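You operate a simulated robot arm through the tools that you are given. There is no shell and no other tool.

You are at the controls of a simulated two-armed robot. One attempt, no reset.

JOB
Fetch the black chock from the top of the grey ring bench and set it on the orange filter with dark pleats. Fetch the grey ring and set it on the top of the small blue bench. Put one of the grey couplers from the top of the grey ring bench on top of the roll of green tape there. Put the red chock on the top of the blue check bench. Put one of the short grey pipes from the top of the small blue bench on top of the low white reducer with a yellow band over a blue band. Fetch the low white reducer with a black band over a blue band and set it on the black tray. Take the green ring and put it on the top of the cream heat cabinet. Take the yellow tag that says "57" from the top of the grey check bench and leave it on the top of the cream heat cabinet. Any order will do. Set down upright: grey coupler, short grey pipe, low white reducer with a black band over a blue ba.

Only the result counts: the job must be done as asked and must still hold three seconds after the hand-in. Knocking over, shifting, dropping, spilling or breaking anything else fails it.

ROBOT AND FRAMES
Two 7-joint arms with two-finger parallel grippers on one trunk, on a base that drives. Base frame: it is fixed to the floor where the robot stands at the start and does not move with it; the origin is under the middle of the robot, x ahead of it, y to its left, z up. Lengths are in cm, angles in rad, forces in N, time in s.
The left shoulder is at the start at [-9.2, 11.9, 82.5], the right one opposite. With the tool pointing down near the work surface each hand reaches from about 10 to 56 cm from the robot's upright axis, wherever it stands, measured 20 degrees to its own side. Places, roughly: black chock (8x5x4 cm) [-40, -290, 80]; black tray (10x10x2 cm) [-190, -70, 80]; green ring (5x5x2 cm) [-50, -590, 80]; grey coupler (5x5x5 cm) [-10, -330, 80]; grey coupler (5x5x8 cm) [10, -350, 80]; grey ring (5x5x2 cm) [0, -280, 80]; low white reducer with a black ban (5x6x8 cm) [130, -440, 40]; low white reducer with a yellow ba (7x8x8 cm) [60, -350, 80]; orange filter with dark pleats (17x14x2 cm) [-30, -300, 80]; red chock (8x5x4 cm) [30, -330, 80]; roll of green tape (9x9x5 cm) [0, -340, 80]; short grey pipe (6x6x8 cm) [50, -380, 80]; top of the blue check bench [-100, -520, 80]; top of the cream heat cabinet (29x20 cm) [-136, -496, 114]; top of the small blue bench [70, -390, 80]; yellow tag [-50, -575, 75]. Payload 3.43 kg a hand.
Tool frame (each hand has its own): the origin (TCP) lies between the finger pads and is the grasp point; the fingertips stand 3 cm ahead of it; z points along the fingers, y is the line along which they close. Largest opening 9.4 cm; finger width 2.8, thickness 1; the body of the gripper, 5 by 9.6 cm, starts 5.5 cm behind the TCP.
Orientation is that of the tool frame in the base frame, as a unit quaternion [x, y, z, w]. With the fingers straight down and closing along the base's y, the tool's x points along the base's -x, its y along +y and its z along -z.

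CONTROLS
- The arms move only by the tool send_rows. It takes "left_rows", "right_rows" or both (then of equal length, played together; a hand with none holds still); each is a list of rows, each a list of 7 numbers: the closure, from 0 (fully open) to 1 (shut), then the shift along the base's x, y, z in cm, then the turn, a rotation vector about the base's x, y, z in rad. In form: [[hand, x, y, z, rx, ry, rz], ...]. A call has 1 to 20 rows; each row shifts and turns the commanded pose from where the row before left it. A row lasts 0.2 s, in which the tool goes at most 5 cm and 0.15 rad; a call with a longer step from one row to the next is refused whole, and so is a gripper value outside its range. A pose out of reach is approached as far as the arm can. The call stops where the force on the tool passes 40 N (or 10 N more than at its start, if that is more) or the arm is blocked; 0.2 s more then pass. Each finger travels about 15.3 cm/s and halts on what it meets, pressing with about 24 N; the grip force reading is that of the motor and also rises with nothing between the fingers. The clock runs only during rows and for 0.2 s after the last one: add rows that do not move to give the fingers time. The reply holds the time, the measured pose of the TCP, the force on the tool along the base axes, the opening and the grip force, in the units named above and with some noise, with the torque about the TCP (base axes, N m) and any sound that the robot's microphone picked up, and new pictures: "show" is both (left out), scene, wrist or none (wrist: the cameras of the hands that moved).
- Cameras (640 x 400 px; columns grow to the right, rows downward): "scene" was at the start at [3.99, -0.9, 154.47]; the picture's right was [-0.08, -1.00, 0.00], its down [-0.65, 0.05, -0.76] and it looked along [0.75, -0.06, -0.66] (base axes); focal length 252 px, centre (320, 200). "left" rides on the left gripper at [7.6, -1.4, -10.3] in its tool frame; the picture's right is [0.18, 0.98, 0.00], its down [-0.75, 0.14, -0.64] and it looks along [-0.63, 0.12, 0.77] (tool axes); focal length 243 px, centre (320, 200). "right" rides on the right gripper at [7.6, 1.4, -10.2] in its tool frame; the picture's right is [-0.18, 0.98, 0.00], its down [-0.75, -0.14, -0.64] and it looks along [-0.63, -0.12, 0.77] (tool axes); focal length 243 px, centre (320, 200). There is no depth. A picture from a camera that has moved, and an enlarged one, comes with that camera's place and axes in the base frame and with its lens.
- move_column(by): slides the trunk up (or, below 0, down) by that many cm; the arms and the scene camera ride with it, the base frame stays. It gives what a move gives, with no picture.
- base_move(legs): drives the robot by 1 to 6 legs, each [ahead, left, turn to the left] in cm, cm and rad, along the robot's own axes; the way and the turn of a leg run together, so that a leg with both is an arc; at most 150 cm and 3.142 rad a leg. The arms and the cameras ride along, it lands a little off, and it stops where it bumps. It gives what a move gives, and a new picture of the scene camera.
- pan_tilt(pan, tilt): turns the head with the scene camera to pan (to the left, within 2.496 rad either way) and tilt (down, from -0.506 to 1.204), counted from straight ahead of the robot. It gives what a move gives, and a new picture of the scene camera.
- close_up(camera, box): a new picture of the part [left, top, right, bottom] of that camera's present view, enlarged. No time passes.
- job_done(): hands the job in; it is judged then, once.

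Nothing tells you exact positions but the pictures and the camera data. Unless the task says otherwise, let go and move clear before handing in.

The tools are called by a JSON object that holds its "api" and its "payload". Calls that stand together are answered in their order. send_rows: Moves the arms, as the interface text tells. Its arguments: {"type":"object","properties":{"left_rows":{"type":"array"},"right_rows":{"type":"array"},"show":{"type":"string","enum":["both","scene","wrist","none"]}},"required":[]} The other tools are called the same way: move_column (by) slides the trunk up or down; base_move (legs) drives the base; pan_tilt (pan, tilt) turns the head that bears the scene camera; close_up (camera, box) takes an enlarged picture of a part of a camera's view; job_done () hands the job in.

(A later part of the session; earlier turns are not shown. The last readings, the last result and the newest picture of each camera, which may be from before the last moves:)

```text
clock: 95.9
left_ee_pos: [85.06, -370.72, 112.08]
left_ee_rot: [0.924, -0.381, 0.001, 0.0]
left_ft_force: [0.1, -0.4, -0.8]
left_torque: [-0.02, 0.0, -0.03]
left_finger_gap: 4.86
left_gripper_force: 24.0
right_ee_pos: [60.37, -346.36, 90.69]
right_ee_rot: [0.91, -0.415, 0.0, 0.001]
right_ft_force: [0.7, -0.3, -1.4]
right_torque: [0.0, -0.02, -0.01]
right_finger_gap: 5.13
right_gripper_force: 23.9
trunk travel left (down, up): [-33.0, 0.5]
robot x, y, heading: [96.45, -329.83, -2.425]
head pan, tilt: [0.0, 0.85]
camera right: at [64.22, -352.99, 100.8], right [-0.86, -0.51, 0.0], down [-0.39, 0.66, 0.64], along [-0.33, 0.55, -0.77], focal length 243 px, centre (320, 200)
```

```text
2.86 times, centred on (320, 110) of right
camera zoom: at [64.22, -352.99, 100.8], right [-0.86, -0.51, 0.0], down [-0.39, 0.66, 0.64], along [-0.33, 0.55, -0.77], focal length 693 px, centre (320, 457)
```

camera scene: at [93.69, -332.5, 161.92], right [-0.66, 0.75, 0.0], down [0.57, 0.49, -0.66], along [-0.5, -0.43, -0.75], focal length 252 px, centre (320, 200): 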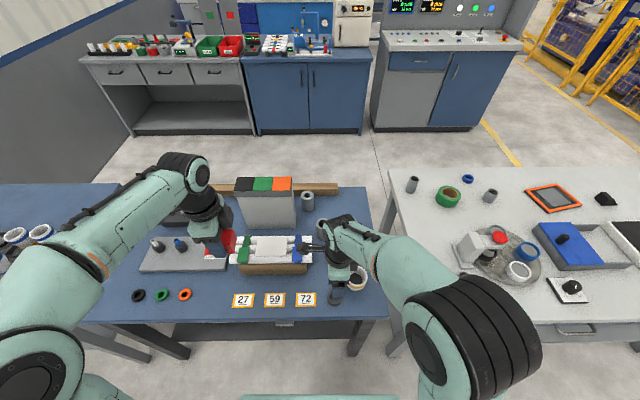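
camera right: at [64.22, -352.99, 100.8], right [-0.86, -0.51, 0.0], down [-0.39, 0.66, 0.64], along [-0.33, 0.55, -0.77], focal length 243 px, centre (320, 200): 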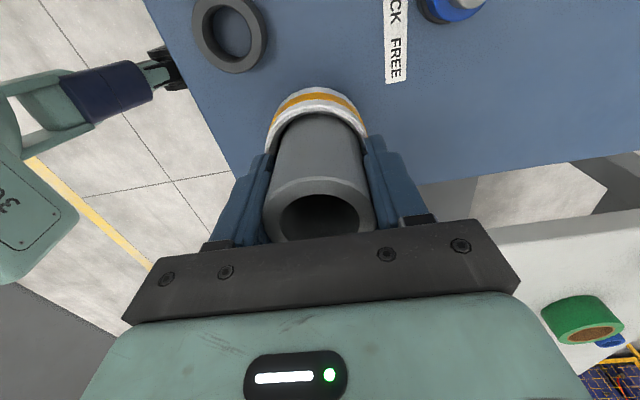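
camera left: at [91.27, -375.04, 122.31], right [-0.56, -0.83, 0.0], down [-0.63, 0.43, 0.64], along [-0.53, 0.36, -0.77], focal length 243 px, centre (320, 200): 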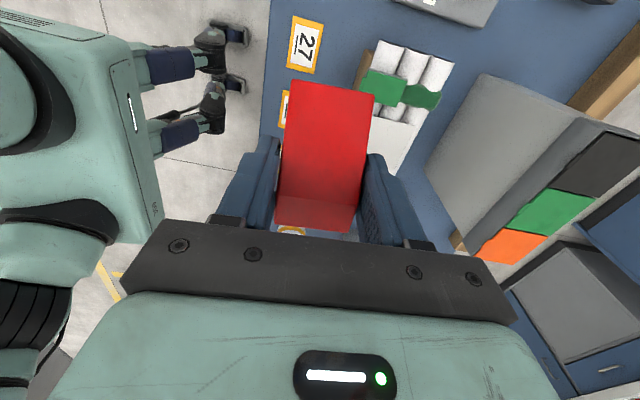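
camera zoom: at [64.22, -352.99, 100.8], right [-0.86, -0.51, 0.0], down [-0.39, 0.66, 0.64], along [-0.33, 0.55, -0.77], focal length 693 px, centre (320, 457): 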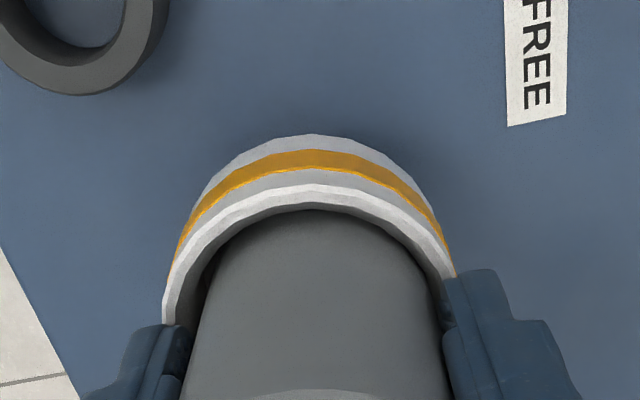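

The pipe has entered the cup by over 1 cm. Lowering a little more before releasing.

{"api": "send_rows", "payload": {"right_rows": [[1, 0, 0, -0.2, 0, 0, 0], [1, 0, 0, 0, 0, 0, 0]], "show": "none"}}

{"api": "send_rows", "payload": {"right_rows": [[1, 0, 0, -0.2, 0, 0, 0], [1, 0, 0, 0, 0, 0, 0]], "show": "none"}}

```text
clock: 96.5
left_ee_pos: [84.97, -370.8, 111.99]
left_ee_rot: [0.925, -0.381, 0.0, -0.001]
left_ft_force: [0.1, -0.4, -0.9]
left_torque: [-0.02, -0.02, -0.01]
left_finger_gap: 4.85
left_gripper_force: 24.0
right_ee_pos: [60.3, -346.37, 90.56]
right_ee_rot: [0.91, -0.414, -0.001, 0.0]
right_ft_force: [1.0, 1.0, -1.4]
right_torque: [0.02, -0.01, -0.02]
right_finger_gap: 5.15
right_gripper_force: 24.3
trunk travel left (down, up): [-33.0, 0.5]
robot x, y, heading: [96.11, -330.37, -2.425]
head pan, tilt: [0.0, 0.85]
```

```text
clock: 97.1
left_ee_pos: [85.0, -370.73, 112.1]
left_ee_rot: [0.925, -0.381, 0.0, 0.001]
left_ft_force: [-0.8, -0.3, -0.7]
left_torque: [-0.03, -0.02, 0.01]
left_finger_gap: 4.84
left_gripper_force: 24.6
right_ee_pos: [60.27, -346.31, 90.55]
right_ee_rot: [0.91, -0.414, -0.001, 0.002]
right_ft_force: [-1.0, 2.0, 14.8]
right_torque: [0.18, -0.17, 0.02]
right_finger_gap: 5.13
right_gripper_force: 23.9
trunk travel left (down, up): [-33.0, 0.5]
robot x, y, heading: [96.21, -329.97, -2.425]
head pan, tilt: [0.0, 0.85]
```

Contact. Releasing gradually and retreating straight up.

{"api": "send_rows", "payload": {"right_rows": [[1, 0, 0, 0.1, 0, 0, 0], [0.42, 0, 0, 0, 0, 0, 0], [0.35, 0, 0, 0, 0, 0, 0], [0.25, 0, 0, 0, 0, 0, 0], [0.1, 0, 0, 0, 0, 0, 0], [0.1, 0, 0, 1, 0, 0, 0], [0.1, 0, 0, 2, 0, 0, 0], [0.1, 0, 0, 3, 0, 0, 0], [0.1, 0, 0, 3, 0, 0, 0], [0.1, 0, 0, 3, 0, 0, 0], [0.1, 0, 0, 0, 0, 0, 0]], "show": "wrist"}}

{"api": "close_up", "payload": {"camera": "scene", "box": [300, 210, 420, 320]}}

```text
clock: 99.5
left_ee_pos: [84.98, -370.79, 112.01]
left_ee_rot: [0.925, -0.381, 0.0, 0.0]
left_ft_force: [0.6, 1.4, -1.0]
left_torque: [0.03, -0.02, -0.01]
left_finger_gap: 4.87
left_gripper_force: 24.0
right_ee_pos: [60.46, -346.32, 102.55]
right_ee_rot: [0.91, -0.415, -0.001, 0.001]
right_ft_force: [0.3, 1.3, 0.2]
right_torque: [-0.01, 0.0, -0.03]
right_finger_gap: 8.48
right_gripper_force: 0.0
trunk travel left (down, up): [-33.0, 0.5]
robot x, y, heading: [96.25, -330.2, -2.422]
head pan, tilt: [0.0, 0.85]
camera right: at [64.25, -353.02, 112.65], right [-0.86, -0.51, 0.0], down [-0.39, 0.66, 0.64], along [-0.33, 0.55, -0.77], focal length 243 px, centre (320, 200)
```

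right: 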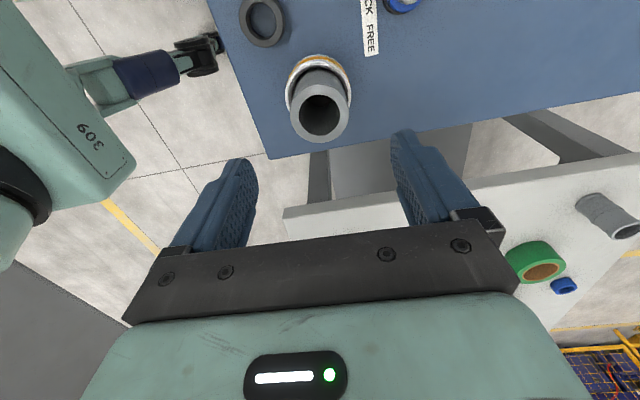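

```text
3.64 times, centred on (360, 265) of scene
camera zoom: at [93.69, -332.48, 161.92], right [-0.66, 0.75, 0.0], down [0.57, 0.49, -0.66], along [-0.5, -0.43, -0.75], focal length 917 px, centre (174, -36)
```

zoom: 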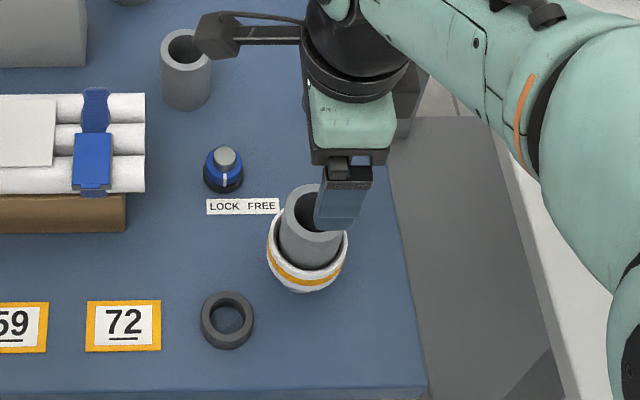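

The pipe stands upright in the reducer. Now I back off and drive left to the third bench, whose lower shelf holds the low reducers.

{"api": "send_rows", "payload": {"right_rows": [[0.1, 3, 1.5, 2, 0, 0, 0.1], [0.1, 3, 2, 2, 0, 0, 0.14], [0.1, 2, 3, 2, 0, 0, 0.14], [0.1, 1, 3, 2, 0, 0, 0.14], [0.1, 0, 2, 0, 0, 0, 0.14], [0.1, 0, 0, 0, 0, 0, 0.14], [0.1, 0, 0, 0, 0, 0, 0.14], [0.1, 0, 0, 0, 0, 0, 0.14], [0.1, 0, 0, 0, 0, 0, 0.14], [0.1, 0, 0, 0, 0, 0, 0.14], [0.1, 0, 0, 0, 0, 0, 0.14], [0.1, 0, 0, 0, 0, 0, 0.07]], "show": "none"}}

{"api": "base_move", "payload": {"legs": [[-28, 0, 0], [0, 75, 0]]}}

{"api": "pan_tilt", "payload": {"pan": 0.1, "tilt": 0.75}}

```text
clock: 102.1
left_ee_pos: [84.94, -370.58, 112.09]
left_ee_rot: [0.924, -0.381, 0.0, -0.001]
left_ft_force: [0.7, 0.8, -0.7]
left_torque: [-0.01, -0.03, 0.02]
left_finger_gap: 4.85
left_gripper_force: 24.1
right_ee_pos: [69.44, -334.91, 110.48]
right_ee_rot: [0.936, 0.351, 0.0, 0.001]
right_ft_force: [0.5, 0.0, 1.8]
right_torque: [-0.03, 0.0, -0.02]
right_finger_gap: 8.46
right_gripper_force: 0.1
trunk travel left (down, up): [-33.0, 0.5]
robot x, y, heading: [96.07, -330.11, -2.425]
head pan, tilt: [0.0, 0.85]
```

```text
clock: 110.5
left_ee_pos: [153.41, -407.64, 112.07]
left_ee_rot: [0.923, -0.384, 0.001, 0.0]
left_ft_force: [0.1, -0.4, -1.6]
left_torque: [-0.04, 0.0, 0.03]
left_finger_gap: 4.85
left_gripper_force: 23.7
right_ee_pos: [138.05, -371.68, 110.41]
right_ee_rot: [0.939, 0.345, 0.0, 0.001]
right_ft_force: [0.3, 0.5, 0.2]
right_torque: [0.0, 0.0, 0.0]
right_finger_gap: 8.47
right_gripper_force: 0.1
trunk travel left (down, up): [-33.0, 0.5]
robot x, y, heading: [165.09, -366.91, -2.427]
head pan, tilt: [0.0, 0.85]
camera scene: at [162.39, -369.46, 161.92], right [-0.65, 0.76, 0.0], down [0.57, 0.49, -0.66], along [-0.5, -0.43, -0.75], focal length 252 px, centre (320, 200)
```

scene: 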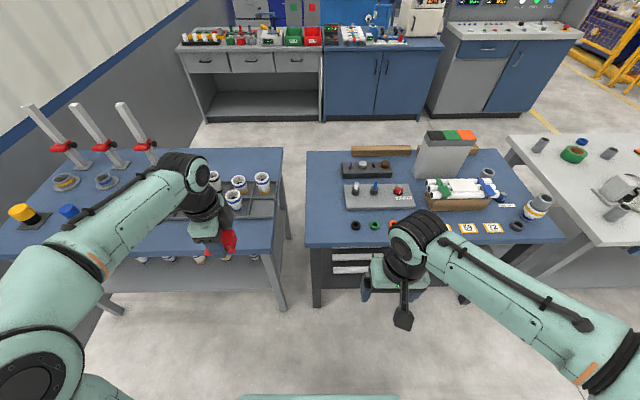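

```text
clock: 111.2
left_ee_pos: [153.32, -407.58, 112.09]
left_ee_rot: [0.923, -0.384, -0.001, 0.0]
left_ft_force: [0.0, 0.5, -1.4]
left_torque: [0.01, 0.01, 0.01]
left_finger_gap: 4.83
left_gripper_force: 24.2
right_ee_pos: [138.02, -371.56, 110.49]
right_ee_rot: [0.938, 0.345, 0.0, 0.0]
right_ft_force: [-0.1, -0.2, 0.5]
right_torque: [-0.02, 0.05, -0.01]
right_finger_gap: 8.46
right_gripper_force: 0.1
trunk travel left (down, up): [-33.0, 0.5]
robot x, y, heading: [165.19, -367.19, -2.434]
head pan, tilt: [0.099, 0.75]
camera scene: at [162.6, -370.36, 162.72], right [-0.72, 0.69, 0.0], down [0.47, 0.49, -0.73], along [-0.5, -0.53, -0.68], focal length 252 px, centre (320, 200)
```

scene: 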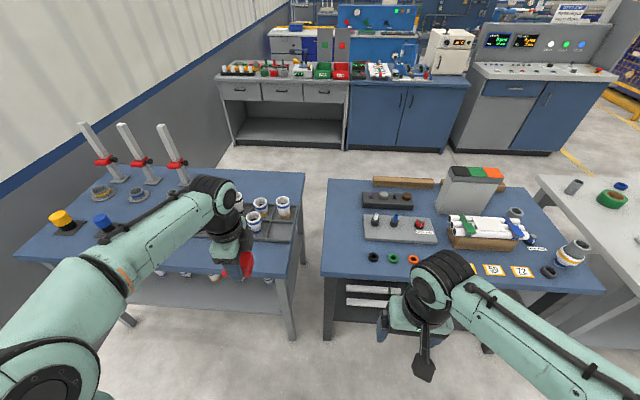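

The shelf items are just visible under the third bench's front edge. I'll back off a bit and lower the trunk to see the shelf better.

{"api": "base_move", "payload": {"legs": [[-15, 8, 0]]}}

{"api": "move_column", "payload": {"by": -32.5}}

{"api": "pan_tilt", "payload": {"pan": 0.15, "tilt": 0.7}}

```text
clock: 112.6
left_ee_pos: [169.73, -403.78, 112.06]
left_ee_rot: [0.923, -0.384, 0.0, 0.0]
left_ft_force: [-0.1, -0.6, -0.7]
left_torque: [0.02, 0.02, -0.02]
left_finger_gap: 4.88
left_gripper_force: 24.8
right_ee_pos: [154.42, -368.04, 110.45]
right_ee_rot: [0.938, 0.347, -0.001, 0.001]
right_ft_force: [-0.5, 0.1, 0.0]
right_torque: [-0.01, 0.01, -0.02]
right_finger_gap: 8.44
right_gripper_force: 0.1
trunk travel left (down, up): [-33.0, 0.5]
robot x, y, heading: [181.5, -363.22, -2.428]
head pan, tilt: [0.099, 0.75]
camera scene: at [178.95, -366.7, 162.74], right [-0.72, 0.69, 0.0], down [0.47, 0.49, -0.73], along [-0.5, -0.53, -0.68], focal length 252 px, centre (320, 200)
```

scene: 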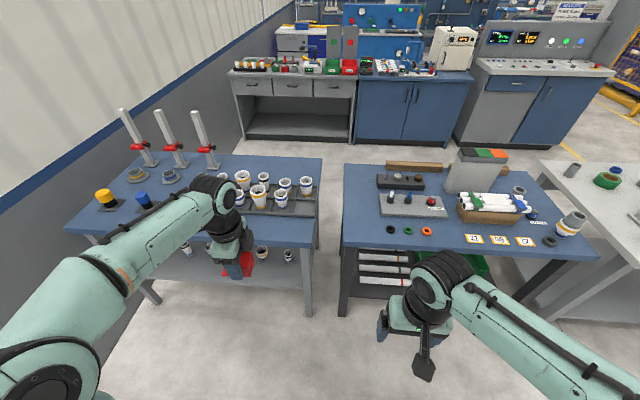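

```text
clock: 115.8
left_ee_pos: [169.76, -403.92, 79.56]
left_ee_rot: [0.923, -0.385, 0.0, 0.0]
left_ft_force: [-0.6, 0.1, -1.3]
left_torque: [-0.01, -0.01, -0.01]
left_finger_gap: 4.84
left_gripper_force: 23.7
right_ee_pos: [154.41, -367.86, 77.94]
right_ee_rot: [0.938, 0.347, -0.001, 0.001]
right_ft_force: [0.5, 0.0, -0.3]
right_torque: [0.02, 0.04, 0.01]
right_finger_gap: 8.43
right_gripper_force: 0.0
trunk travel left (down, up): [-0.5, 33.0]
robot x, y, heading: [181.27, -363.11, -2.43]
head pan, tilt: [0.099, 0.75]
```

```text
clock: 116.5
left_ee_pos: [169.81, -403.75, 79.59]
left_ee_rot: [0.923, -0.385, 0.0, 0.0]
left_ft_force: [0.3, -0.8, -0.5]
left_torque: [0.0, 0.01, 0.01]
left_finger_gap: 4.84
left_gripper_force: 24.2
right_ee_pos: [154.32, -367.94, 77.91]
right_ee_rot: [0.938, 0.346, 0.0, 0.001]
right_ft_force: [0.7, -0.2, 0.0]
right_torque: [-0.02, 0.04, -0.01]
right_finger_gap: 8.46
right_gripper_force: 0.0
trunk travel left (down, up): [-0.5, 33.0]
robot x, y, heading: [181.04, -363.33, -2.433]
head pan, tilt: [0.15, 0.7]
camera scene: at [175.39, -370.34, 129.86], right [-0.76, 0.65, 0.0], down [0.42, 0.49, -0.76], along [-0.5, -0.58, -0.64], focal length 252 px, centre (320, 200)
```

scene: 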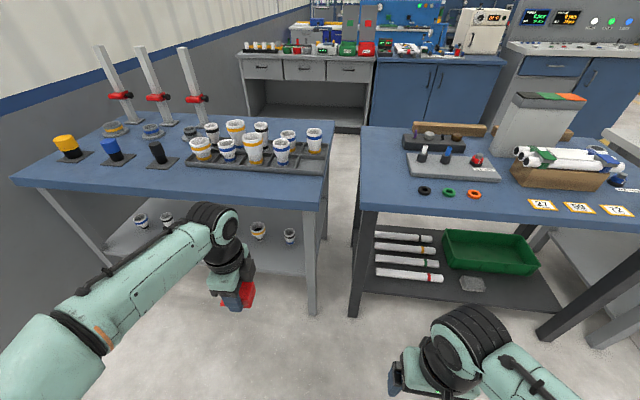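

{"api": "close_up", "payload": {"camera": "scene", "box": [110, 180, 330, 300]}}

{"api": "close_up", "payload": {"camera": "scene", "box": [240, 200, 330, 260]}}

{"api": "close_up", "payload": {"camera": "scene", "box": [150, 90, 340, 200]}}

```text
2.91 times, centred on (220, 240) of scene
camera zoom: at [175.39, -370.34, 129.86], right [-0.76, 0.65, 0.0], down [0.42, 0.49, -0.76], along [-0.5, -0.58, -0.64], focal length 734 px, centre (611, 84)
```

zoom: 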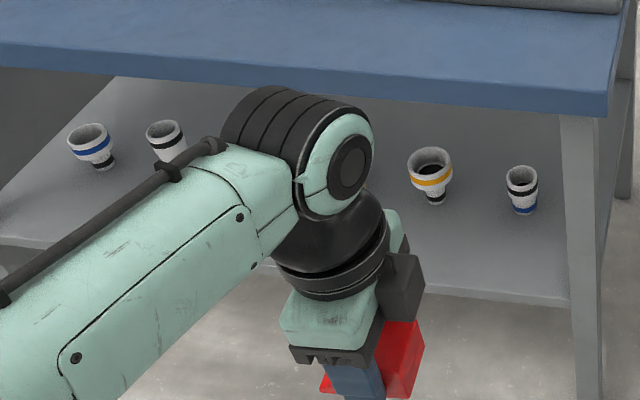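

```text
6.67 times, centred on (285, 230) of scene
camera zoom: at [175.39, -370.34, 129.86], right [-0.76, 0.65, 0.0], down [0.42, 0.49, -0.76], along [-0.5, -0.58, -0.64], focal length 1682 px, centre (553, 0)
```

zoom: 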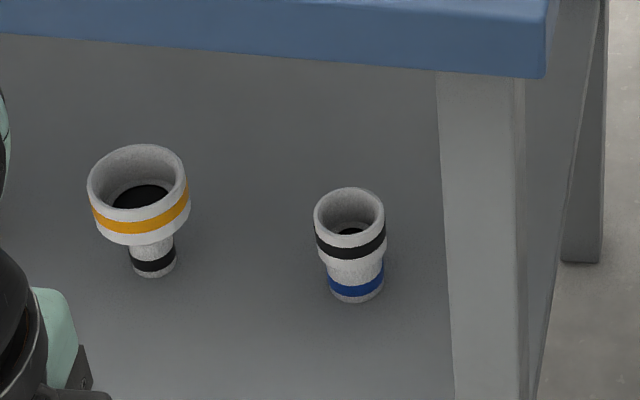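

```text
3.37 times, centred on (245, 145) of scene
camera zoom: at [175.39, -370.34, 129.86], right [-0.76, 0.65, 0.0], down [0.42, 0.49, -0.76], along [-0.5, -0.58, -0.64], focal length 850 px, centre (573, 385)
```

zoom: 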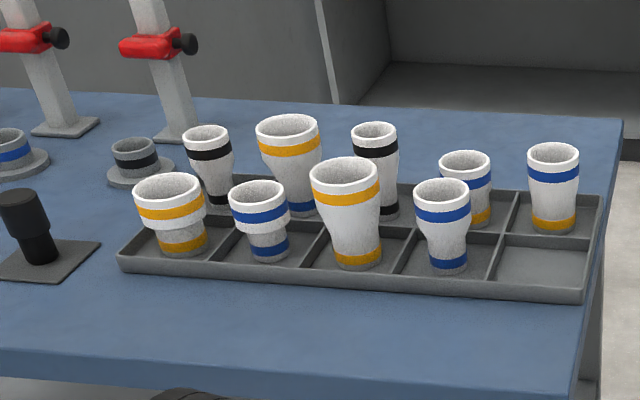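

The target (black band over blue band) stands on the third bench's lower shelf near its right leg. I'll raise the left hand out of the way, drive left so it lies in front of my right arm, and pitch the right hand forward for a slanted approach under the bench top.

{"api": "send_rows", "payload": {"left_rows": [[1, 1, 0.9, 1.5, 0, 0, 0], [1, 1, 0.9, 2.5, 0, 0, 0], [1, 1, 0.9, 2.5, 0, 0, 0], [1, 1, 0.9, 2.5, 0, 0, 0], [1, 1, 0.9, 2.5, 0, 0, 0], [1, 1, 0.9, 2.5, 0, 0, 0], [1, 0, 0, 2.5, 0, 0, 0], [1, 0, 0, 2.5, 0, 0, 0], [1, 0, 0, 1.5, 0, 0, 0], [1, 0, 0, 0, 0, 0, 0]], "show": "none"}}

{"api": "base_move", "payload": {"legs": [[0, 33.5, 0]]}}

```text
clock: 118.7
left_ee_pos: [175.93, -398.46, 98.27]
left_ee_rot: [0.924, -0.383, -0.004, 0.001]
left_ft_force: [-0.3, 0.4, -2.3]
left_torque: [-0.01, 0.01, 0.01]
left_finger_gap: 4.86
left_gripper_force: 24.4
left hand out of reach, approached as far as the arm can: row 8, 9
right_ee_pos: [154.55, -368.01, 77.82]
right_ee_rot: [0.938, 0.347, 0.0, 0.001]
right_ft_force: [0.4, -0.2, -0.5]
right_torque: [-0.01, -0.02, 0.0]
right_finger_gap: 8.47
right_gripper_force: 0.1
trunk travel left (down, up): [-0.5, 33.0]
robot x, y, heading: [181.23, -363.25, -2.43]
head pan, tilt: [0.15, 0.7]
```

```text
clock: 122.2
left_ee_pos: [198.12, -424.06, 98.22]
left_ee_rot: [0.924, -0.382, -0.004, 0.001]
left_ft_force: [0.4, 0.1, -0.9]
left_torque: [-0.01, 0.05, 0.0]
left_finger_gap: 4.89
left_gripper_force: 23.9
right_ee_pos: [176.56, -393.63, 77.93]
right_ee_rot: [0.938, 0.347, 0.0, 0.001]
right_ft_force: [0.3, 0.4, 1.3]
right_torque: [-0.02, -0.01, 0.01]
right_finger_gap: 8.47
right_gripper_force: 0.1
trunk travel left (down, up): [-0.5, 33.0]
robot x, y, heading: [203.14, -388.75, -2.431]
head pan, tilt: [0.15, 0.7]
camera scene: at [197.47, -395.92, 129.86], right [-0.76, 0.65, 0.0], down [0.42, 0.49, -0.76], along [-0.5, -0.58, -0.64], focal length 252 px, centre (320, 200)
```

scene: 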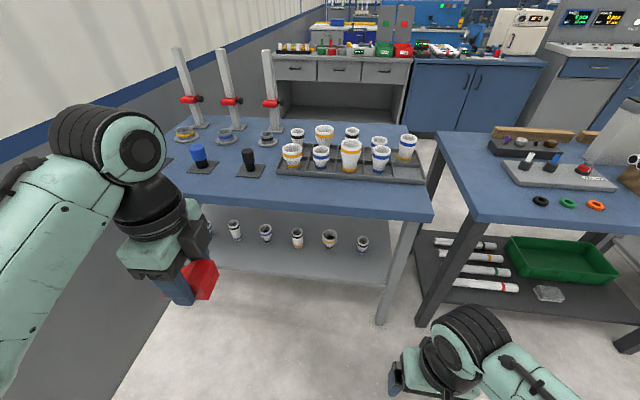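

{"api": "close_up", "payload": {"camera": "scene", "box": [300, 200, 420, 280]}}

{"api": "close_up", "payload": {"camera": "scene", "box": [190, 190, 350, 280]}}

```text
5.00 times, centred on (360, 240) of scene
camera zoom: at [197.47, -395.92, 129.86], right [-0.76, 0.65, 0.0], down [0.42, 0.49, -0.76], along [-0.5, -0.58, -0.64], focal length 1261 px, centre (120, 0)
```

zoom: 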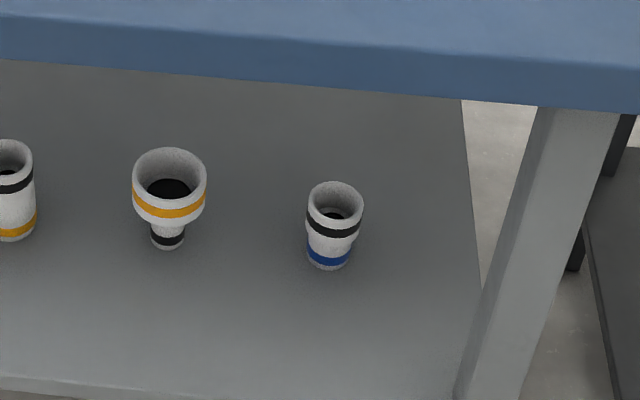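

```text
4.00 times, centred on (270, 235) of scene
camera zoom: at [197.47, -395.92, 129.86], right [-0.76, 0.65, 0.0], down [0.42, 0.49, -0.76], along [-0.5, -0.58, -0.64], focal length 1009 px, centre (520, 60)
```

zoom: 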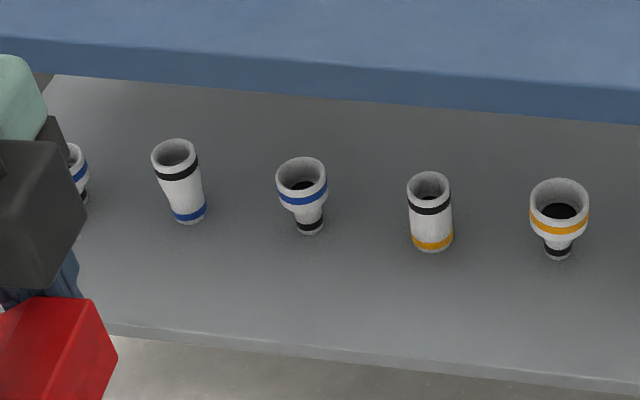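

Two views triangulate the target reducer at (134.0, -440.2), rim at z ≈ 43.2, shelf at ≈ 35.7. I'll pitch the right hand 45° forward and lower it in front of the shelf.

{"api": "send_rows", "payload": {"right_rows": [[0, -1.37, -2.18, -2.8, -0.0512, 0.0595, 0], [0, -1.37, -2.18, -2.8, -0.0512, 0.0595, 0], [0, -1.37, -2.18, -2.8, -0.0512, 0.0595, 0], [0, -1.37, -2.18, -2.8, -0.0512, 0.0595, 0], [0, -1.37, -2.18, -2.8, -0.0512, 0.0595, 0], [0, -1.37, -2.18, -2.8, -0.0512, 0.0595, 0], [0, -1.37, -2.18, -2.8, -0.0512, 0.0595, 0], [0, -1.37, -2.18, -2.8, -0.0512, 0.0595, 0], [0, -1.37, -2.18, -2.8, -0.0512, 0.0595, 0], [0, -1.37, -2.18, -2.8, -0.0512, 0.0595, 0], [0, 0, 0, 0, 0, 0, 0]], "show": "both"}}

```text
clock: 124.6
left_ee_pos: [198.08, -424.04, 98.24]
left_ee_rot: [0.924, -0.382, -0.004, 0.001]
left_ft_force: [0.1, -0.1, -1.1]
left_torque: [0.01, 0.02, 0.0]
left_finger_gap: 4.87
left_gripper_force: 24.1
right_ee_pos: [162.64, -415.41, 49.79]
right_ee_rot: [0.867, 0.32, -0.359, 0.134]
right_ft_force: [-0.5, 0.4, -0.3]
right_torque: [0.01, 0.01, -0.01]
right_finger_gap: 9.4
right_gripper_force: 0.1
trunk travel left (down, up): [-0.5, 33.0]
robot x, y, heading: [203.21, -389.01, -2.429]
head pan, tilt: [0.15, 0.7]
camera scene: at [197.46, -395.91, 129.86], right [-0.76, 0.65, 0.0], down [0.42, 0.49, -0.76], along [-0.5, -0.58, -0.64], focal length 252 px, centre (320, 200)
camera right: at [173.11, -408.22, 51.45], right [0.54, -0.83, 0.13], down [-0.15, 0.06, 0.99], along [-0.83, -0.55, -0.1], focal length 243 px, centre (320, 200)
```

scene: 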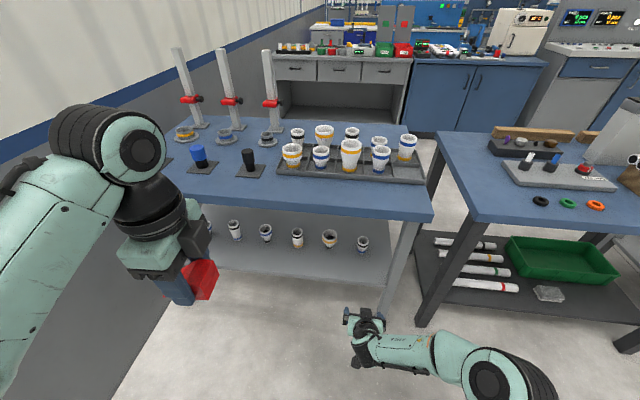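
right: 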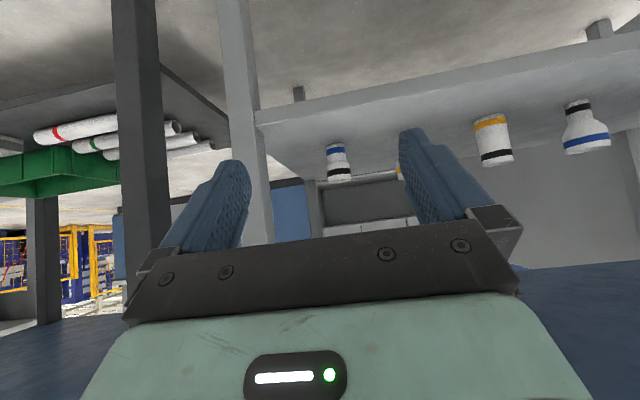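

The slanted hand points straight at the reducer, with the bench leg about 11 cm to the right of it. Driving straight ahead 26 cm.

{"api": "base_move", "payload": {"legs": [[26, 0, 0]]}}

{"api": "send_rows", "payload": {"right_rows": [[0, 0, 0, 0, 0, 0, 0]], "show": "wrist"}}

```text
clock: 126.5
left_ee_pos: [178.97, -440.45, 98.18]
left_ee_rot: [0.924, -0.382, -0.004, 0.001]
left_ft_force: [0.3, 0.1, -1.0]
left_torque: [0.01, -0.02, -0.02]
left_finger_gap: 4.87
left_gripper_force: 24.3
right_ee_pos: [143.6, -431.84, 49.7]
right_ee_rot: [0.867, 0.319, -0.359, 0.133]
right_ft_force: [-0.1, 0.2, -0.1]
right_torque: [0.03, 0.01, -0.01]
right_finger_gap: 9.39
right_gripper_force: 0.0
trunk travel left (down, up): [-0.5, 33.0]
robot x, y, heading: [184.23, -405.82, -2.436]
head pan, tilt: [0.15, 0.7]
camera scene: at [178.34, -412.39, 129.86], right [-0.76, 0.65, 0.0], down [0.42, 0.49, -0.76], along [-0.5, -0.58, -0.64], focal length 252 px, centre (320, 200)
```

scene: 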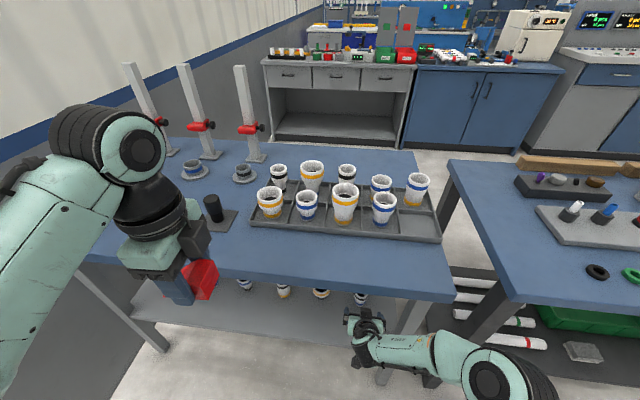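

```text
clock: 126.8
left_ee_pos: [179.03, -440.53, 98.22]
left_ee_rot: [0.924, -0.381, -0.005, 0.001]
left_ft_force: [0.0, 0.2, -1.6]
left_torque: [0.0, -0.01, -0.01]
left_finger_gap: 4.84
left_gripper_force: 23.9
right_ee_pos: [143.47, -431.75, 49.87]
right_ee_rot: [0.866, 0.321, -0.358, 0.135]
right_ft_force: [-0.1, 0.5, 0.8]
right_torque: [0.03, 0.01, 0.02]
right_finger_gap: 9.43
right_gripper_force: 0.1
trunk travel left (down, up): [-0.5, 33.0]
robot x, y, heading: [184.6, -405.02, -2.428]
head pan, tilt: [0.15, 0.7]
camera right: at [154.01, -424.62, 51.47], right [0.54, -0.83, 0.13], down [-0.15, 0.06, 0.99], along [-0.83, -0.55, -0.1], focal length 243 px, centre (320, 200)
```

right: 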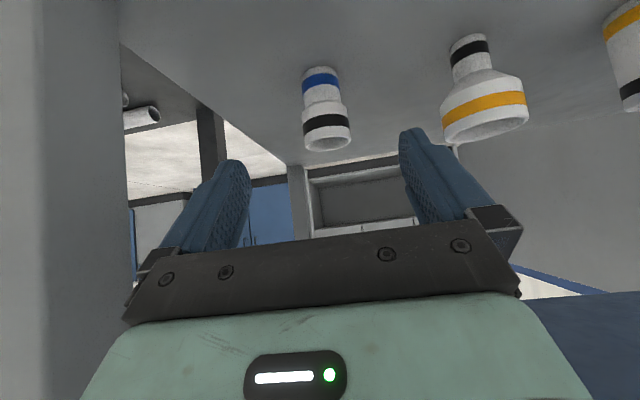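

Aligned. Sliding the open fingers forward and down around the reducer.

{"api": "send_rows", "payload": {"right_rows": [[0, -1.2, -1.05, -1.4, 0, 0, 0], [0, -1.2, -1.05, -1.4, 0, 0, 0], [0, -1.2, -1.05, -1.4, 0, 0, 0], [0, -1.2, -1.05, -1.4, 0, 0, 0], [0, -1.2, -1.05, -1.2, 0, 0, 0], [0, -1.2, -1.05, -1.0, 0, 0, 0], [0, 0, 0, 0, 0, 0, 0]], "show": "wrist"}}

```text
clock: 128.4
left_ee_pos: [178.98, -440.46, 98.22]
left_ee_rot: [0.924, -0.382, -0.003, 0.001]
left_ft_force: [-0.7, -0.2, -0.8]
left_torque: [-0.01, 0.01, 0.0]
left_finger_gap: 4.87
left_gripper_force: 24.7
right_ee_pos: [136.34, -438.18, 41.88]
right_ee_rot: [0.867, 0.32, -0.359, 0.133]
right_ft_force: [-0.2, 0.1, -0.3]
right_torque: [0.0, 0.02, -0.03]
right_finger_gap: 9.39
right_gripper_force: 0.0
trunk travel left (down, up): [-0.5, 33.0]
robot x, y, heading: [184.31, -405.51, -2.431]
head pan, tilt: [0.15, 0.7]
camera right: at [146.77, -431.06, 43.57], right [0.54, -0.83, 0.13], down [-0.15, 0.06, 0.99], along [-0.83, -0.55, -0.1], focal length 243 px, centre (320, 200)
```

right: 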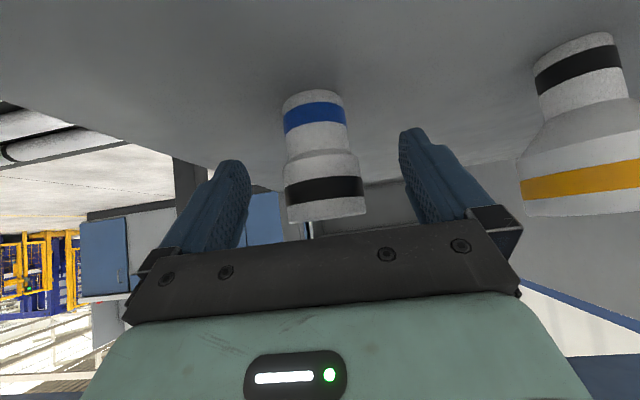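

{"api": "send_rows", "payload": {"right_rows": [[0, -1.1, -0.95, -0.4, 0, 0, 0], [0, -1.1, -0.95, -0.4, 0, 0, 0], [0, 0, 0, 0, 0, 0, 0]], "show": "wrist"}}

```text
clock: 129.2
left_ee_pos: [178.97, -440.48, 98.22]
left_ee_rot: [0.924, -0.382, -0.004, 0.001]
left_ft_force: [-0.4, 0.0, -0.3]
left_torque: [0.01, 0.02, -0.03]
left_finger_gap: 4.89
left_gripper_force: 24.0
right_ee_pos: [134.24, -439.96, 41.03]
right_ee_rot: [0.867, 0.319, -0.359, 0.134]
right_ft_force: [-0.5, 0.1, -0.5]
right_torque: [-0.01, 0.01, 0.0]
right_finger_gap: 9.39
right_gripper_force: 0.1
trunk travel left (down, up): [-0.5, 33.0]
robot x, y, heading: [184.14, -405.41, -2.432]
head pan, tilt: [0.15, 0.7]
camera right: at [144.64, -432.9, 42.78], right [0.54, -0.83, 0.13], down [-0.15, 0.06, 0.99], along [-0.83, -0.55, -0.1], focal length 243 px, centre (320, 200)
```

right: 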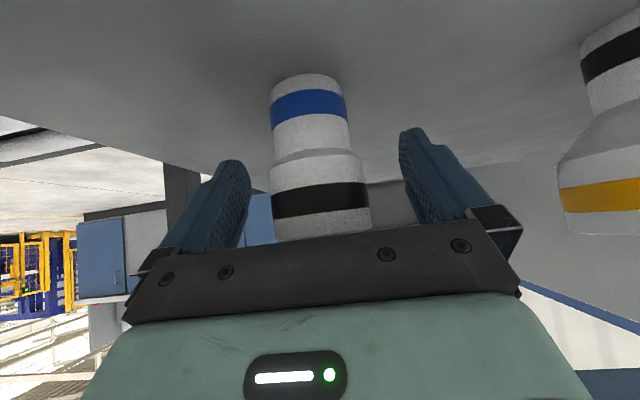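

{"api": "send_rows", "payload": {"right_rows": [[0.2, 0, 0, 0, 0, 0, 0], [0.4, 0, 0, 0, 0, 0, 0], [0.6, 0, 0, 0, 0, 0, 0], [1, 0, 0, 0, 0, 0, 0], [1, 0, 0, 0, 0, 0, 0], [1, 0, 0, 0, 0, 0, 0], [1, 0, 0, 0.3, 0, 0, 0], [1, 0, 0, 0.5, 0, 0, 0], [1, 0, 0, 0.7, 0, 0, 0], [1, 0, 0, 0, 0, 0, 0]], "show": "wrist"}}

```text
clock: 131.4
left_ee_pos: [178.89, -440.53, 98.16]
left_ee_rot: [0.924, -0.382, -0.005, 0.002]
left_ft_force: [0.3, 0.4, -0.9]
left_torque: [-0.01, 0.0, 0.03]
left_finger_gap: 4.86
left_gripper_force: 23.5
right_ee_pos: [134.04, -439.94, 42.58]
right_ee_rot: [0.867, 0.32, -0.358, 0.134]
right_ft_force: [-0.9, -0.3, -0.8]
right_torque: [0.01, -0.02, -0.04]
right_finger_gap: 5.12
right_gripper_force: 24.2
trunk travel left (down, up): [-0.5, 33.0]
robot x, y, heading: [184.16, -405.79, -2.427]
head pan, tilt: [0.15, 0.7]
camera right: at [144.61, -432.84, 44.29], right [0.54, -0.83, 0.13], down [-0.15, 0.06, 0.99], along [-0.83, -0.55, -0.1], focal length 243 px, centre (320, 200)
```

right: 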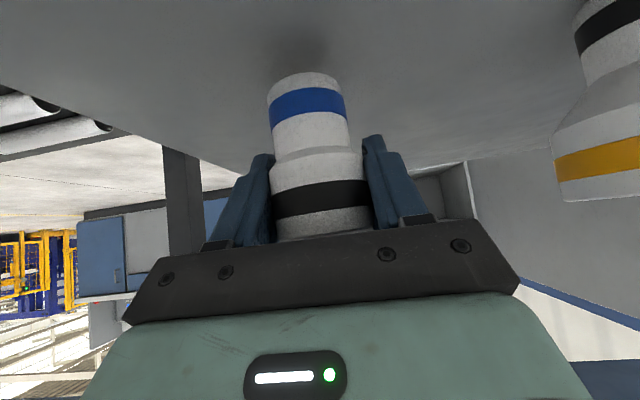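

Reducer gripped and lifted. Reversing straight out.

{"api": "send_rows", "payload": {"right_rows": [[1, 0, 0, 0.7, 0, 0, 0], [1, 0, 0, 0.7, 0, 0, 0], [1, 0, 0, 0, 0, 0, 0]], "show": "none"}}

{"api": "base_move", "payload": {"legs": [[-40, 0, 0]]}}

{"api": "send_rows", "payload": {"right_rows": [[1, 1, 0.9, 2, 0, 0, 0], [1, 1, 0.9, 2, 0, 0, 0], [1, 1, 0.9, 2, 0, 0, 0], [1, 1, 0.9, 2, 0, 0, 0], [1, 1, 0.9, 2, 0, 0, 0], [1, 1, 0.9, 2, 0, 0, 0], [1, 1, 0.9, 2, 0, 0, 0], [1, 1, 0.9, 2, 0, 0, 0], [1, 1, 0.9, 2, 0, 0, 0], [1, 1, 0.9, 2, 0, 0, 0], [1, 0, 0, 0, 0, 0, 0]], "show": "both"}}

```text
clock: 132.2
left_ee_pos: [179.02, -440.51, 98.22]
left_ee_rot: [0.924, -0.382, -0.004, 0.001]
left_ft_force: [0.2, 0.4, -1.2]
left_torque: [0.02, -0.01, 0.03]
left_finger_gap: 4.86
left_gripper_force: 24.7
right_ee_pos: [133.97, -440.0, 44.0]
right_ee_rot: [0.867, 0.32, -0.358, 0.133]
right_ft_force: [-0.3, 0.8, -0.2]
right_torque: [-0.03, -0.02, -0.03]
right_finger_gap: 5.14
right_gripper_force: 23.7
trunk travel left (down, up): [-0.5, 33.0]
robot x, y, heading: [184.28, -405.51, -2.433]
head pan, tilt: [0.15, 0.7]
```

```text
clock: 134.7
left_ee_pos: [209.04, -414.43, 98.17]
left_ee_rot: [0.922, -0.386, -0.004, 0.001]
left_ft_force: [-0.3, 1.0, -0.3]
left_torque: [0.03, -0.04, 0.03]
left_finger_gap: 4.85
left_gripper_force: 24.1
right_ee_pos: [164.26, -413.79, 44.06]
right_ee_rot: [0.867, 0.318, -0.359, 0.133]
right_ft_force: [-0.6, 0.6, -0.7]
right_torque: [0.03, 0.03, -0.01]
right_finger_gap: 5.13
right_gripper_force: 24.1
trunk travel left (down, up): [-0.5, 33.0]
robot x, y, heading: [214.45, -379.23, -2.439]
head pan, tilt: [0.15, 0.7]
camera scene: at [208.68, -386.35, 129.86], right [-0.75, 0.66, 0.0], down [0.42, 0.49, -0.77], along [-0.5, -0.58, -0.64], focal length 252 px, centre (320, 200)
```

scene: 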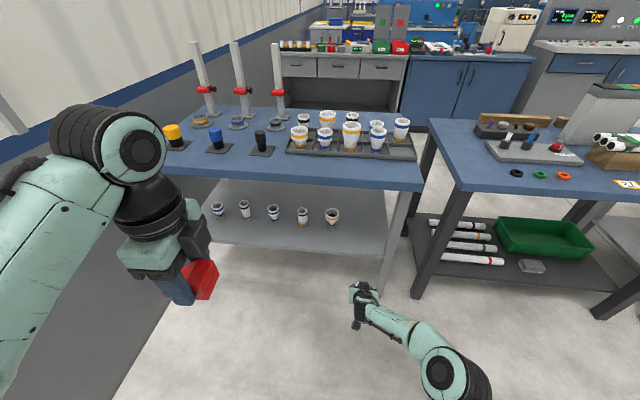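

```text
clock: 137.1
left_ee_pos: [209.07, -414.39, 98.26]
left_ee_rot: [0.923, -0.385, -0.005, 0.001]
left_ft_force: [0.2, 0.2, -1.0]
left_torque: [0.0, 0.03, -0.03]
left_finger_gap: 4.89
left_gripper_force: 23.8
right_ee_pos: [174.54, -404.72, 63.95]
right_ee_rot: [0.868, 0.317, -0.359, 0.132]
right_ft_force: [-0.2, 0.6, -1.1]
right_torque: [0.02, 0.0, 0.06]
right_finger_gap: 5.11
right_gripper_force: 24.4
trunk travel left (down, up): [-0.5, 33.0]
robot x, y, heading: [214.71, -379.19, -2.442]
head pan, tilt: [0.15, 0.7]
camera scene: at [208.65, -386.37, 129.86], right [-0.75, 0.66, 0.0], down [0.42, 0.49, -0.76], along [-0.5, -0.58, -0.64], focal length 252 px, centre (320, 200)
camera right: at [184.95, -397.62, 65.69], right [0.54, -0.83, 0.13], down [-0.15, 0.06, 0.99], along [-0.83, -0.55, -0.1], focal length 243 px, centre (320, 200)
```

scene: 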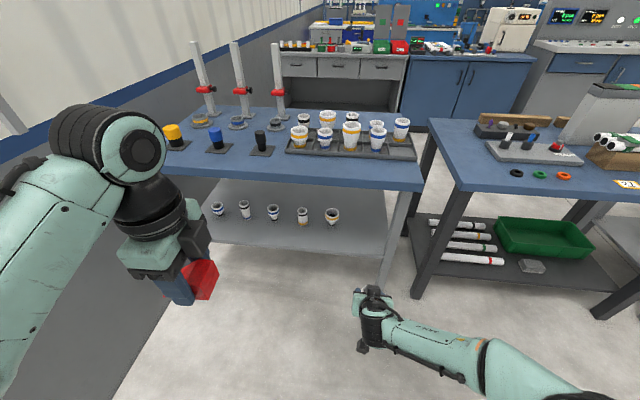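
right: 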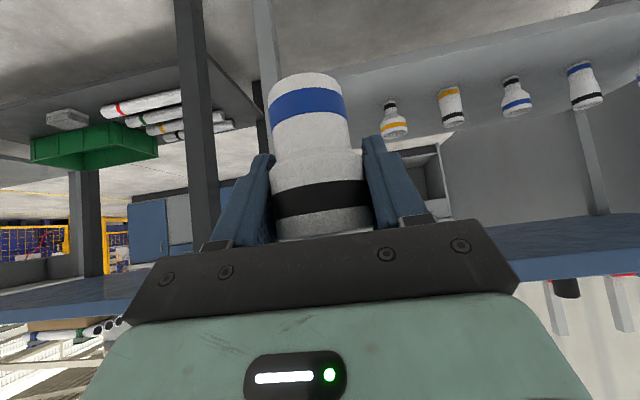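

The reducer is safely out. All benches share the same front line, and the purple cabinet with the black tray is further along it to my right. I'll raise the trunk and strafe right along the aisle.

{"api": "move_column", "payload": {"by": 32}}

{"api": "base_move", "payload": {"legs": [[0, -150, 0.01], [0, -150, 0.01], [0, -150, 0]]}}

```text
clock: 140.3
left_ee_pos: [209.02, -414.49, 130.2]
left_ee_rot: [0.923, -0.385, -0.004, 0.001]
left_ft_force: [-0.2, 0.4, -1.1]
left_torque: [-0.02, 0.01, -0.03]
left_finger_gap: 4.87
left_gripper_force: 23.9
right_ee_pos: [174.44, -404.65, 95.93]
right_ee_rot: [0.868, 0.317, -0.358, 0.132]
right_ft_force: [0.9, -0.8, -0.5]
right_torque: [-0.01, 0.0, -0.01]
right_finger_gap: 5.13
right_gripper_force: 23.9
trunk travel left (down, up): [-32.5, 1.0]
robot x, y, heading: [214.91, -379.73, -2.438]
head pan, tilt: [0.15, 0.7]
```

```text
clock: 179.5
left_ee_pos: [-79.98, -67.83, 130.28]
left_ee_rot: [0.92, -0.391, -0.004, 0.001]
left_ft_force: [-0.6, 0.3, -0.7]
left_torque: [0.0, 0.04, 0.01]
left_finger_gap: 4.85
left_gripper_force: 23.3
right_ee_pos: [-114.68, -57.64, 95.98]
right_ee_rot: [0.87, 0.311, -0.36, 0.13]
right_ft_force: [0.2, -0.3, -0.6]
right_torque: [-0.02, -0.03, 0.01]
right_finger_gap: 5.07
right_gripper_force: 23.9
trunk travel left (down, up): [-32.5, 1.0]
robot x, y, heading: [-74.13, -32.7, -2.449]
head pan, tilt: [0.15, 0.7]
camera scene: at [-76.23, -36.49, 162.68], right [-0.75, 0.67, 0.0], down [0.43, 0.48, -0.76], along [-0.51, -0.57, -0.64], focal length 252 px, centre (320, 200)
```

scene: 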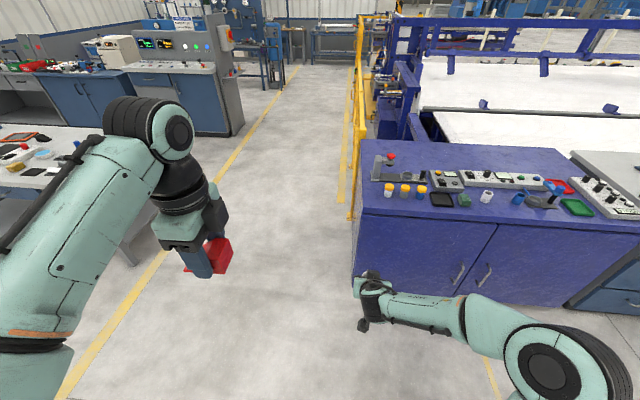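

The black tray is at about (-186.6, -68), next to the yellow-capped jars. I'll raise the right hand a bit, strafe and approach.

{"api": "send_rows", "payload": {"right_rows": [[1, 0, 0, 1.5, 0, 0, 0], [1, 0, 0, 2, 0, 0, 0], [1, 0, 0, 2, 0, 0, 0], [1, 0, 0, 1.5, 0, 0, 0], [1, 0, 0, 0, 0, 0, 0]], "show": "none"}}

{"api": "base_move", "payload": {"legs": [[0, -34, 0.03], [48, 0, 0]]}}

{"api": "pan_tilt", "payload": {"pan": -0.2, "tilt": 0.85}}

{"api": "send_rows", "payload": {"right_rows": [[1, 0, 0, 0, 0, 0, 0]], "show": "wrist"}}

```text
clock: 180.7
left_ee_pos: [-80.06, -67.75, 130.14]
left_ee_rot: [0.92, -0.391, -0.005, 0.001]
left_ft_force: [-0.2, 0.4, -1.4]
left_torque: [0.04, -0.01, 0.0]
left_finger_gap: 4.87
left_gripper_force: 23.9
right_ee_pos: [-114.83, -57.57, 103.06]
right_ee_rot: [0.87, 0.312, -0.36, 0.131]
right_ft_force: [0.4, 0.0, -1.2]
right_torque: [0.0, 0.01, 0.01]
right_finger_gap: 5.1
right_gripper_force: 24.0
trunk travel left (down, up): [-32.5, 1.0]
robot x, y, heading: [-74.0, -32.49, -2.453]
head pan, tilt: [0.15, 0.7]
```

```text
clock: 186.7
left_ee_pos: [-138.25, -74.03, 130.1]
left_ee_rot: [0.924, -0.382, -0.004, 0.001]
left_ft_force: [-0.2, 0.0, -0.7]
left_torque: [0.01, 0.03, 0.01]
left_finger_gap: 4.87
left_gripper_force: 23.8
right_ee_pos: [-173.26, -64.62, 102.84]
right_ee_rot: [0.867, 0.32, -0.358, 0.134]
right_ft_force: [0.0, 0.0, -1.3]
right_torque: [0.01, -0.02, -0.03]
right_finger_gap: 5.12
right_gripper_force: 24.2
trunk travel left (down, up): [-32.5, 1.0]
robot x, y, heading: [-132.86, -38.99, -2.426]
head pan, tilt: [0.15, 0.7]
camera scene: at [-135.11, -42.63, 162.67], right [-0.76, 0.65, 0.0], down [0.42, 0.49, -0.77], along [-0.5, -0.58, -0.64], focal length 252 px, centre (320, 200)
```

scene: 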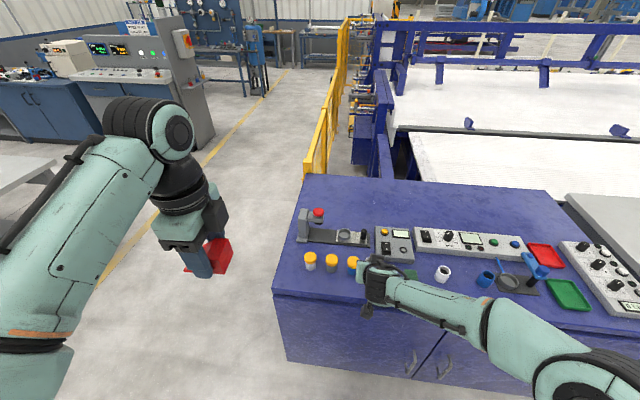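

```text
clock: 187.6
left_ee_pos: [-138.18, -74.03, 130.18]
left_ee_rot: [0.924, -0.382, -0.004, 0.001]
left_ft_force: [0.3, -0.5, -1.5]
left_torque: [0.03, 0.0, 0.01]
left_finger_gap: 4.85
left_gripper_force: 23.9
right_ee_pos: [-173.29, -64.44, 103.0]
right_ee_rot: [0.867, 0.321, -0.359, 0.133]
right_ft_force: [1.4, -0.3, -1.9]
right_torque: [-0.03, 0.03, 0.0]
right_finger_gap: 5.11
right_gripper_force: 24.0
trunk travel left (down, up): [-32.5, 1.0]
robot x, y, heading: [-133.08, -38.71, -2.428]
head pan, tilt: [-0.201, 0.85]
camera scene: at [-136.4, -40.03, 161.46], right [-0.49, 0.87, 0.0], down [0.65, 0.37, -0.66], along [-0.58, -0.32, -0.75], focal length 252 px, centre (320, 200)
```

scene: 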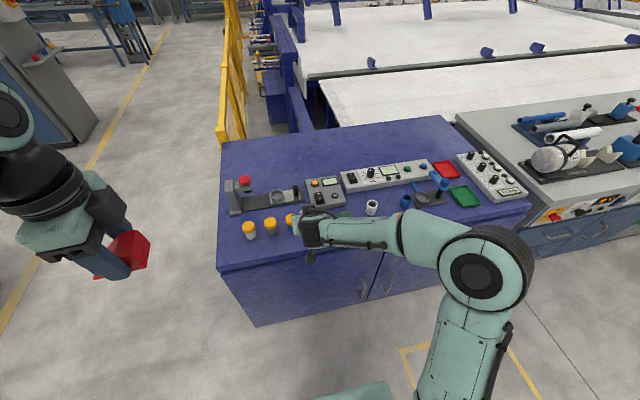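

```text
clock: 188.0
left_ee_pos: [-138.34, -73.96, 130.16]
left_ee_rot: [0.924, -0.382, -0.004, 0.001]
left_ft_force: [-0.3, 0.7, -1.1]
left_torque: [0.02, 0.01, 0.0]
left_finger_gap: 4.87
left_gripper_force: 23.6
right_ee_pos: [-173.28, -64.44, 102.91]
right_ee_rot: [0.866, 0.321, -0.359, 0.134]
right_ft_force: [0.2, -0.7, -0.6]
right_torque: [0.01, -0.03, 0.0]
right_finger_gap: 5.12
right_gripper_force: 23.9
trunk travel left (down, up): [-32.5, 1.0]
robot x, y, heading: [-132.58, -38.81, -2.431]
head pan, tilt: [-0.201, 0.85]
camera right: at [-162.74, -57.4, 104.72], right [0.54, -0.83, 0.13], down [-0.15, 0.06, 0.99], along [-0.83, -0.55, -0.1], focal length 243 px, centre (320, 200)
```

right: 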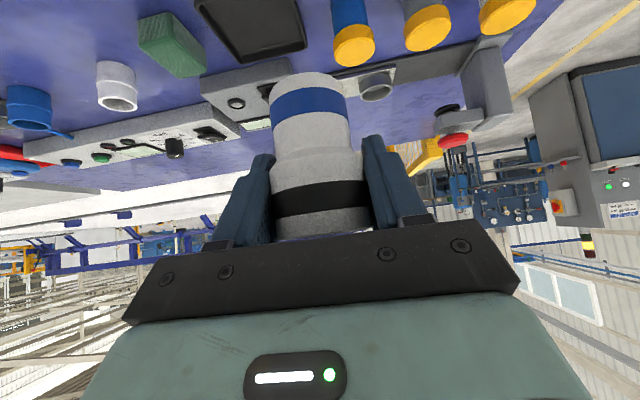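

The tray is at about (-187, -67.7) with jars about 10 cm to its left. Moving the reducer above it.

{"api": "send_rows", "payload": {"right_rows": [[1, -1.2, -0.3, 0, 0, 0, 0], [1, -2.2, -0.5, 0, 0, 0, 0], [1, -2.2, -0.5, -0.5, 0, 0, 0], [1, -2.2, -0.5, -1.5, 0, 0, 0], [1, -2.2, -0.5, -1.5, 0, 0, 0], [1, -2.2, -0.5, -1.5, 0, 0, 0], [1, -1.5, -0.4, -1, 0, 0, 0], [1, 0, 0, 0, 0, 0, 0]], "show": "both"}}

{"api": "close_up", "payload": {"camera": "scene", "box": [220, 160, 420, 290]}}

```text
clock: 189.8
left_ee_pos: [-138.31, -73.97, 130.32]
left_ee_rot: [0.924, -0.382, -0.004, 0.001]
left_ft_force: [-0.7, -0.4, -0.8]
left_torque: [-0.01, -0.01, 0.0]
left_finger_gap: 4.86
left_gripper_force: 23.4
right_ee_pos: [-186.91, -67.8, 97.11]
right_ee_rot: [0.867, 0.321, -0.358, 0.134]
right_ft_force: [-0.9, -0.7, -0.4]
right_torque: [0.02, 0.05, 0.01]
right_finger_gap: 5.09
right_gripper_force: 23.8
trunk travel left (down, up): [-32.5, 1.0]
robot x, y, heading: [-132.91, -38.65, -2.431]
head pan, tilt: [-0.201, 0.85]
camera scene: at [-136.39, -40.01, 161.45], right [-0.49, 0.87, 0.0], down [0.66, 0.37, -0.66], along [-0.58, -0.32, -0.75], focal length 252 px, centre (320, 200)
camera right: at [-176.42, -60.68, 98.79], right [0.54, -0.83, 0.13], down [-0.15, 0.06, 0.99], along [-0.83, -0.55, -0.1], focal length 243 px, centre (320, 200)
```

scene: 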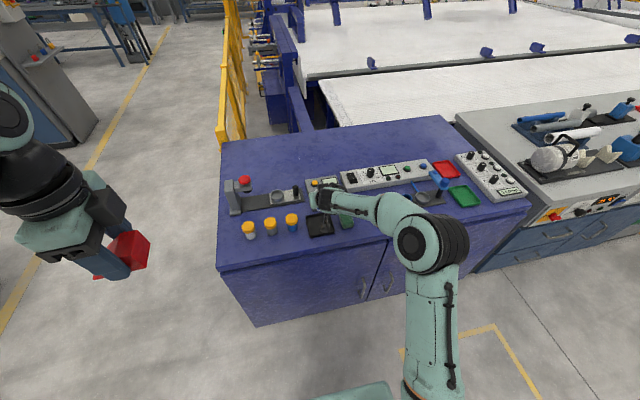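
right: 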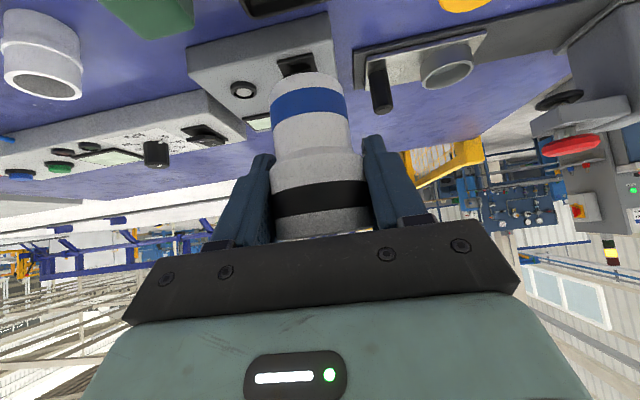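

```text
3.08 times, centred on (320, 225) of scene
camera zoom: at [-136.39, -40.01, 161.45], right [-0.49, 0.87, 0.0], down [0.66, 0.37, -0.66], along [-0.58, -0.32, -0.75], focal length 776 px, centre (320, 123)
```

zoom: 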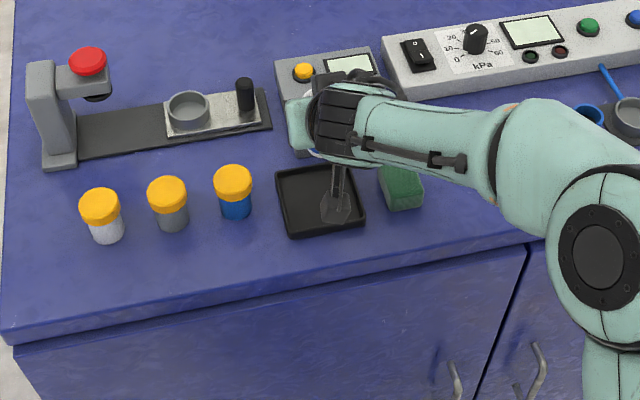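

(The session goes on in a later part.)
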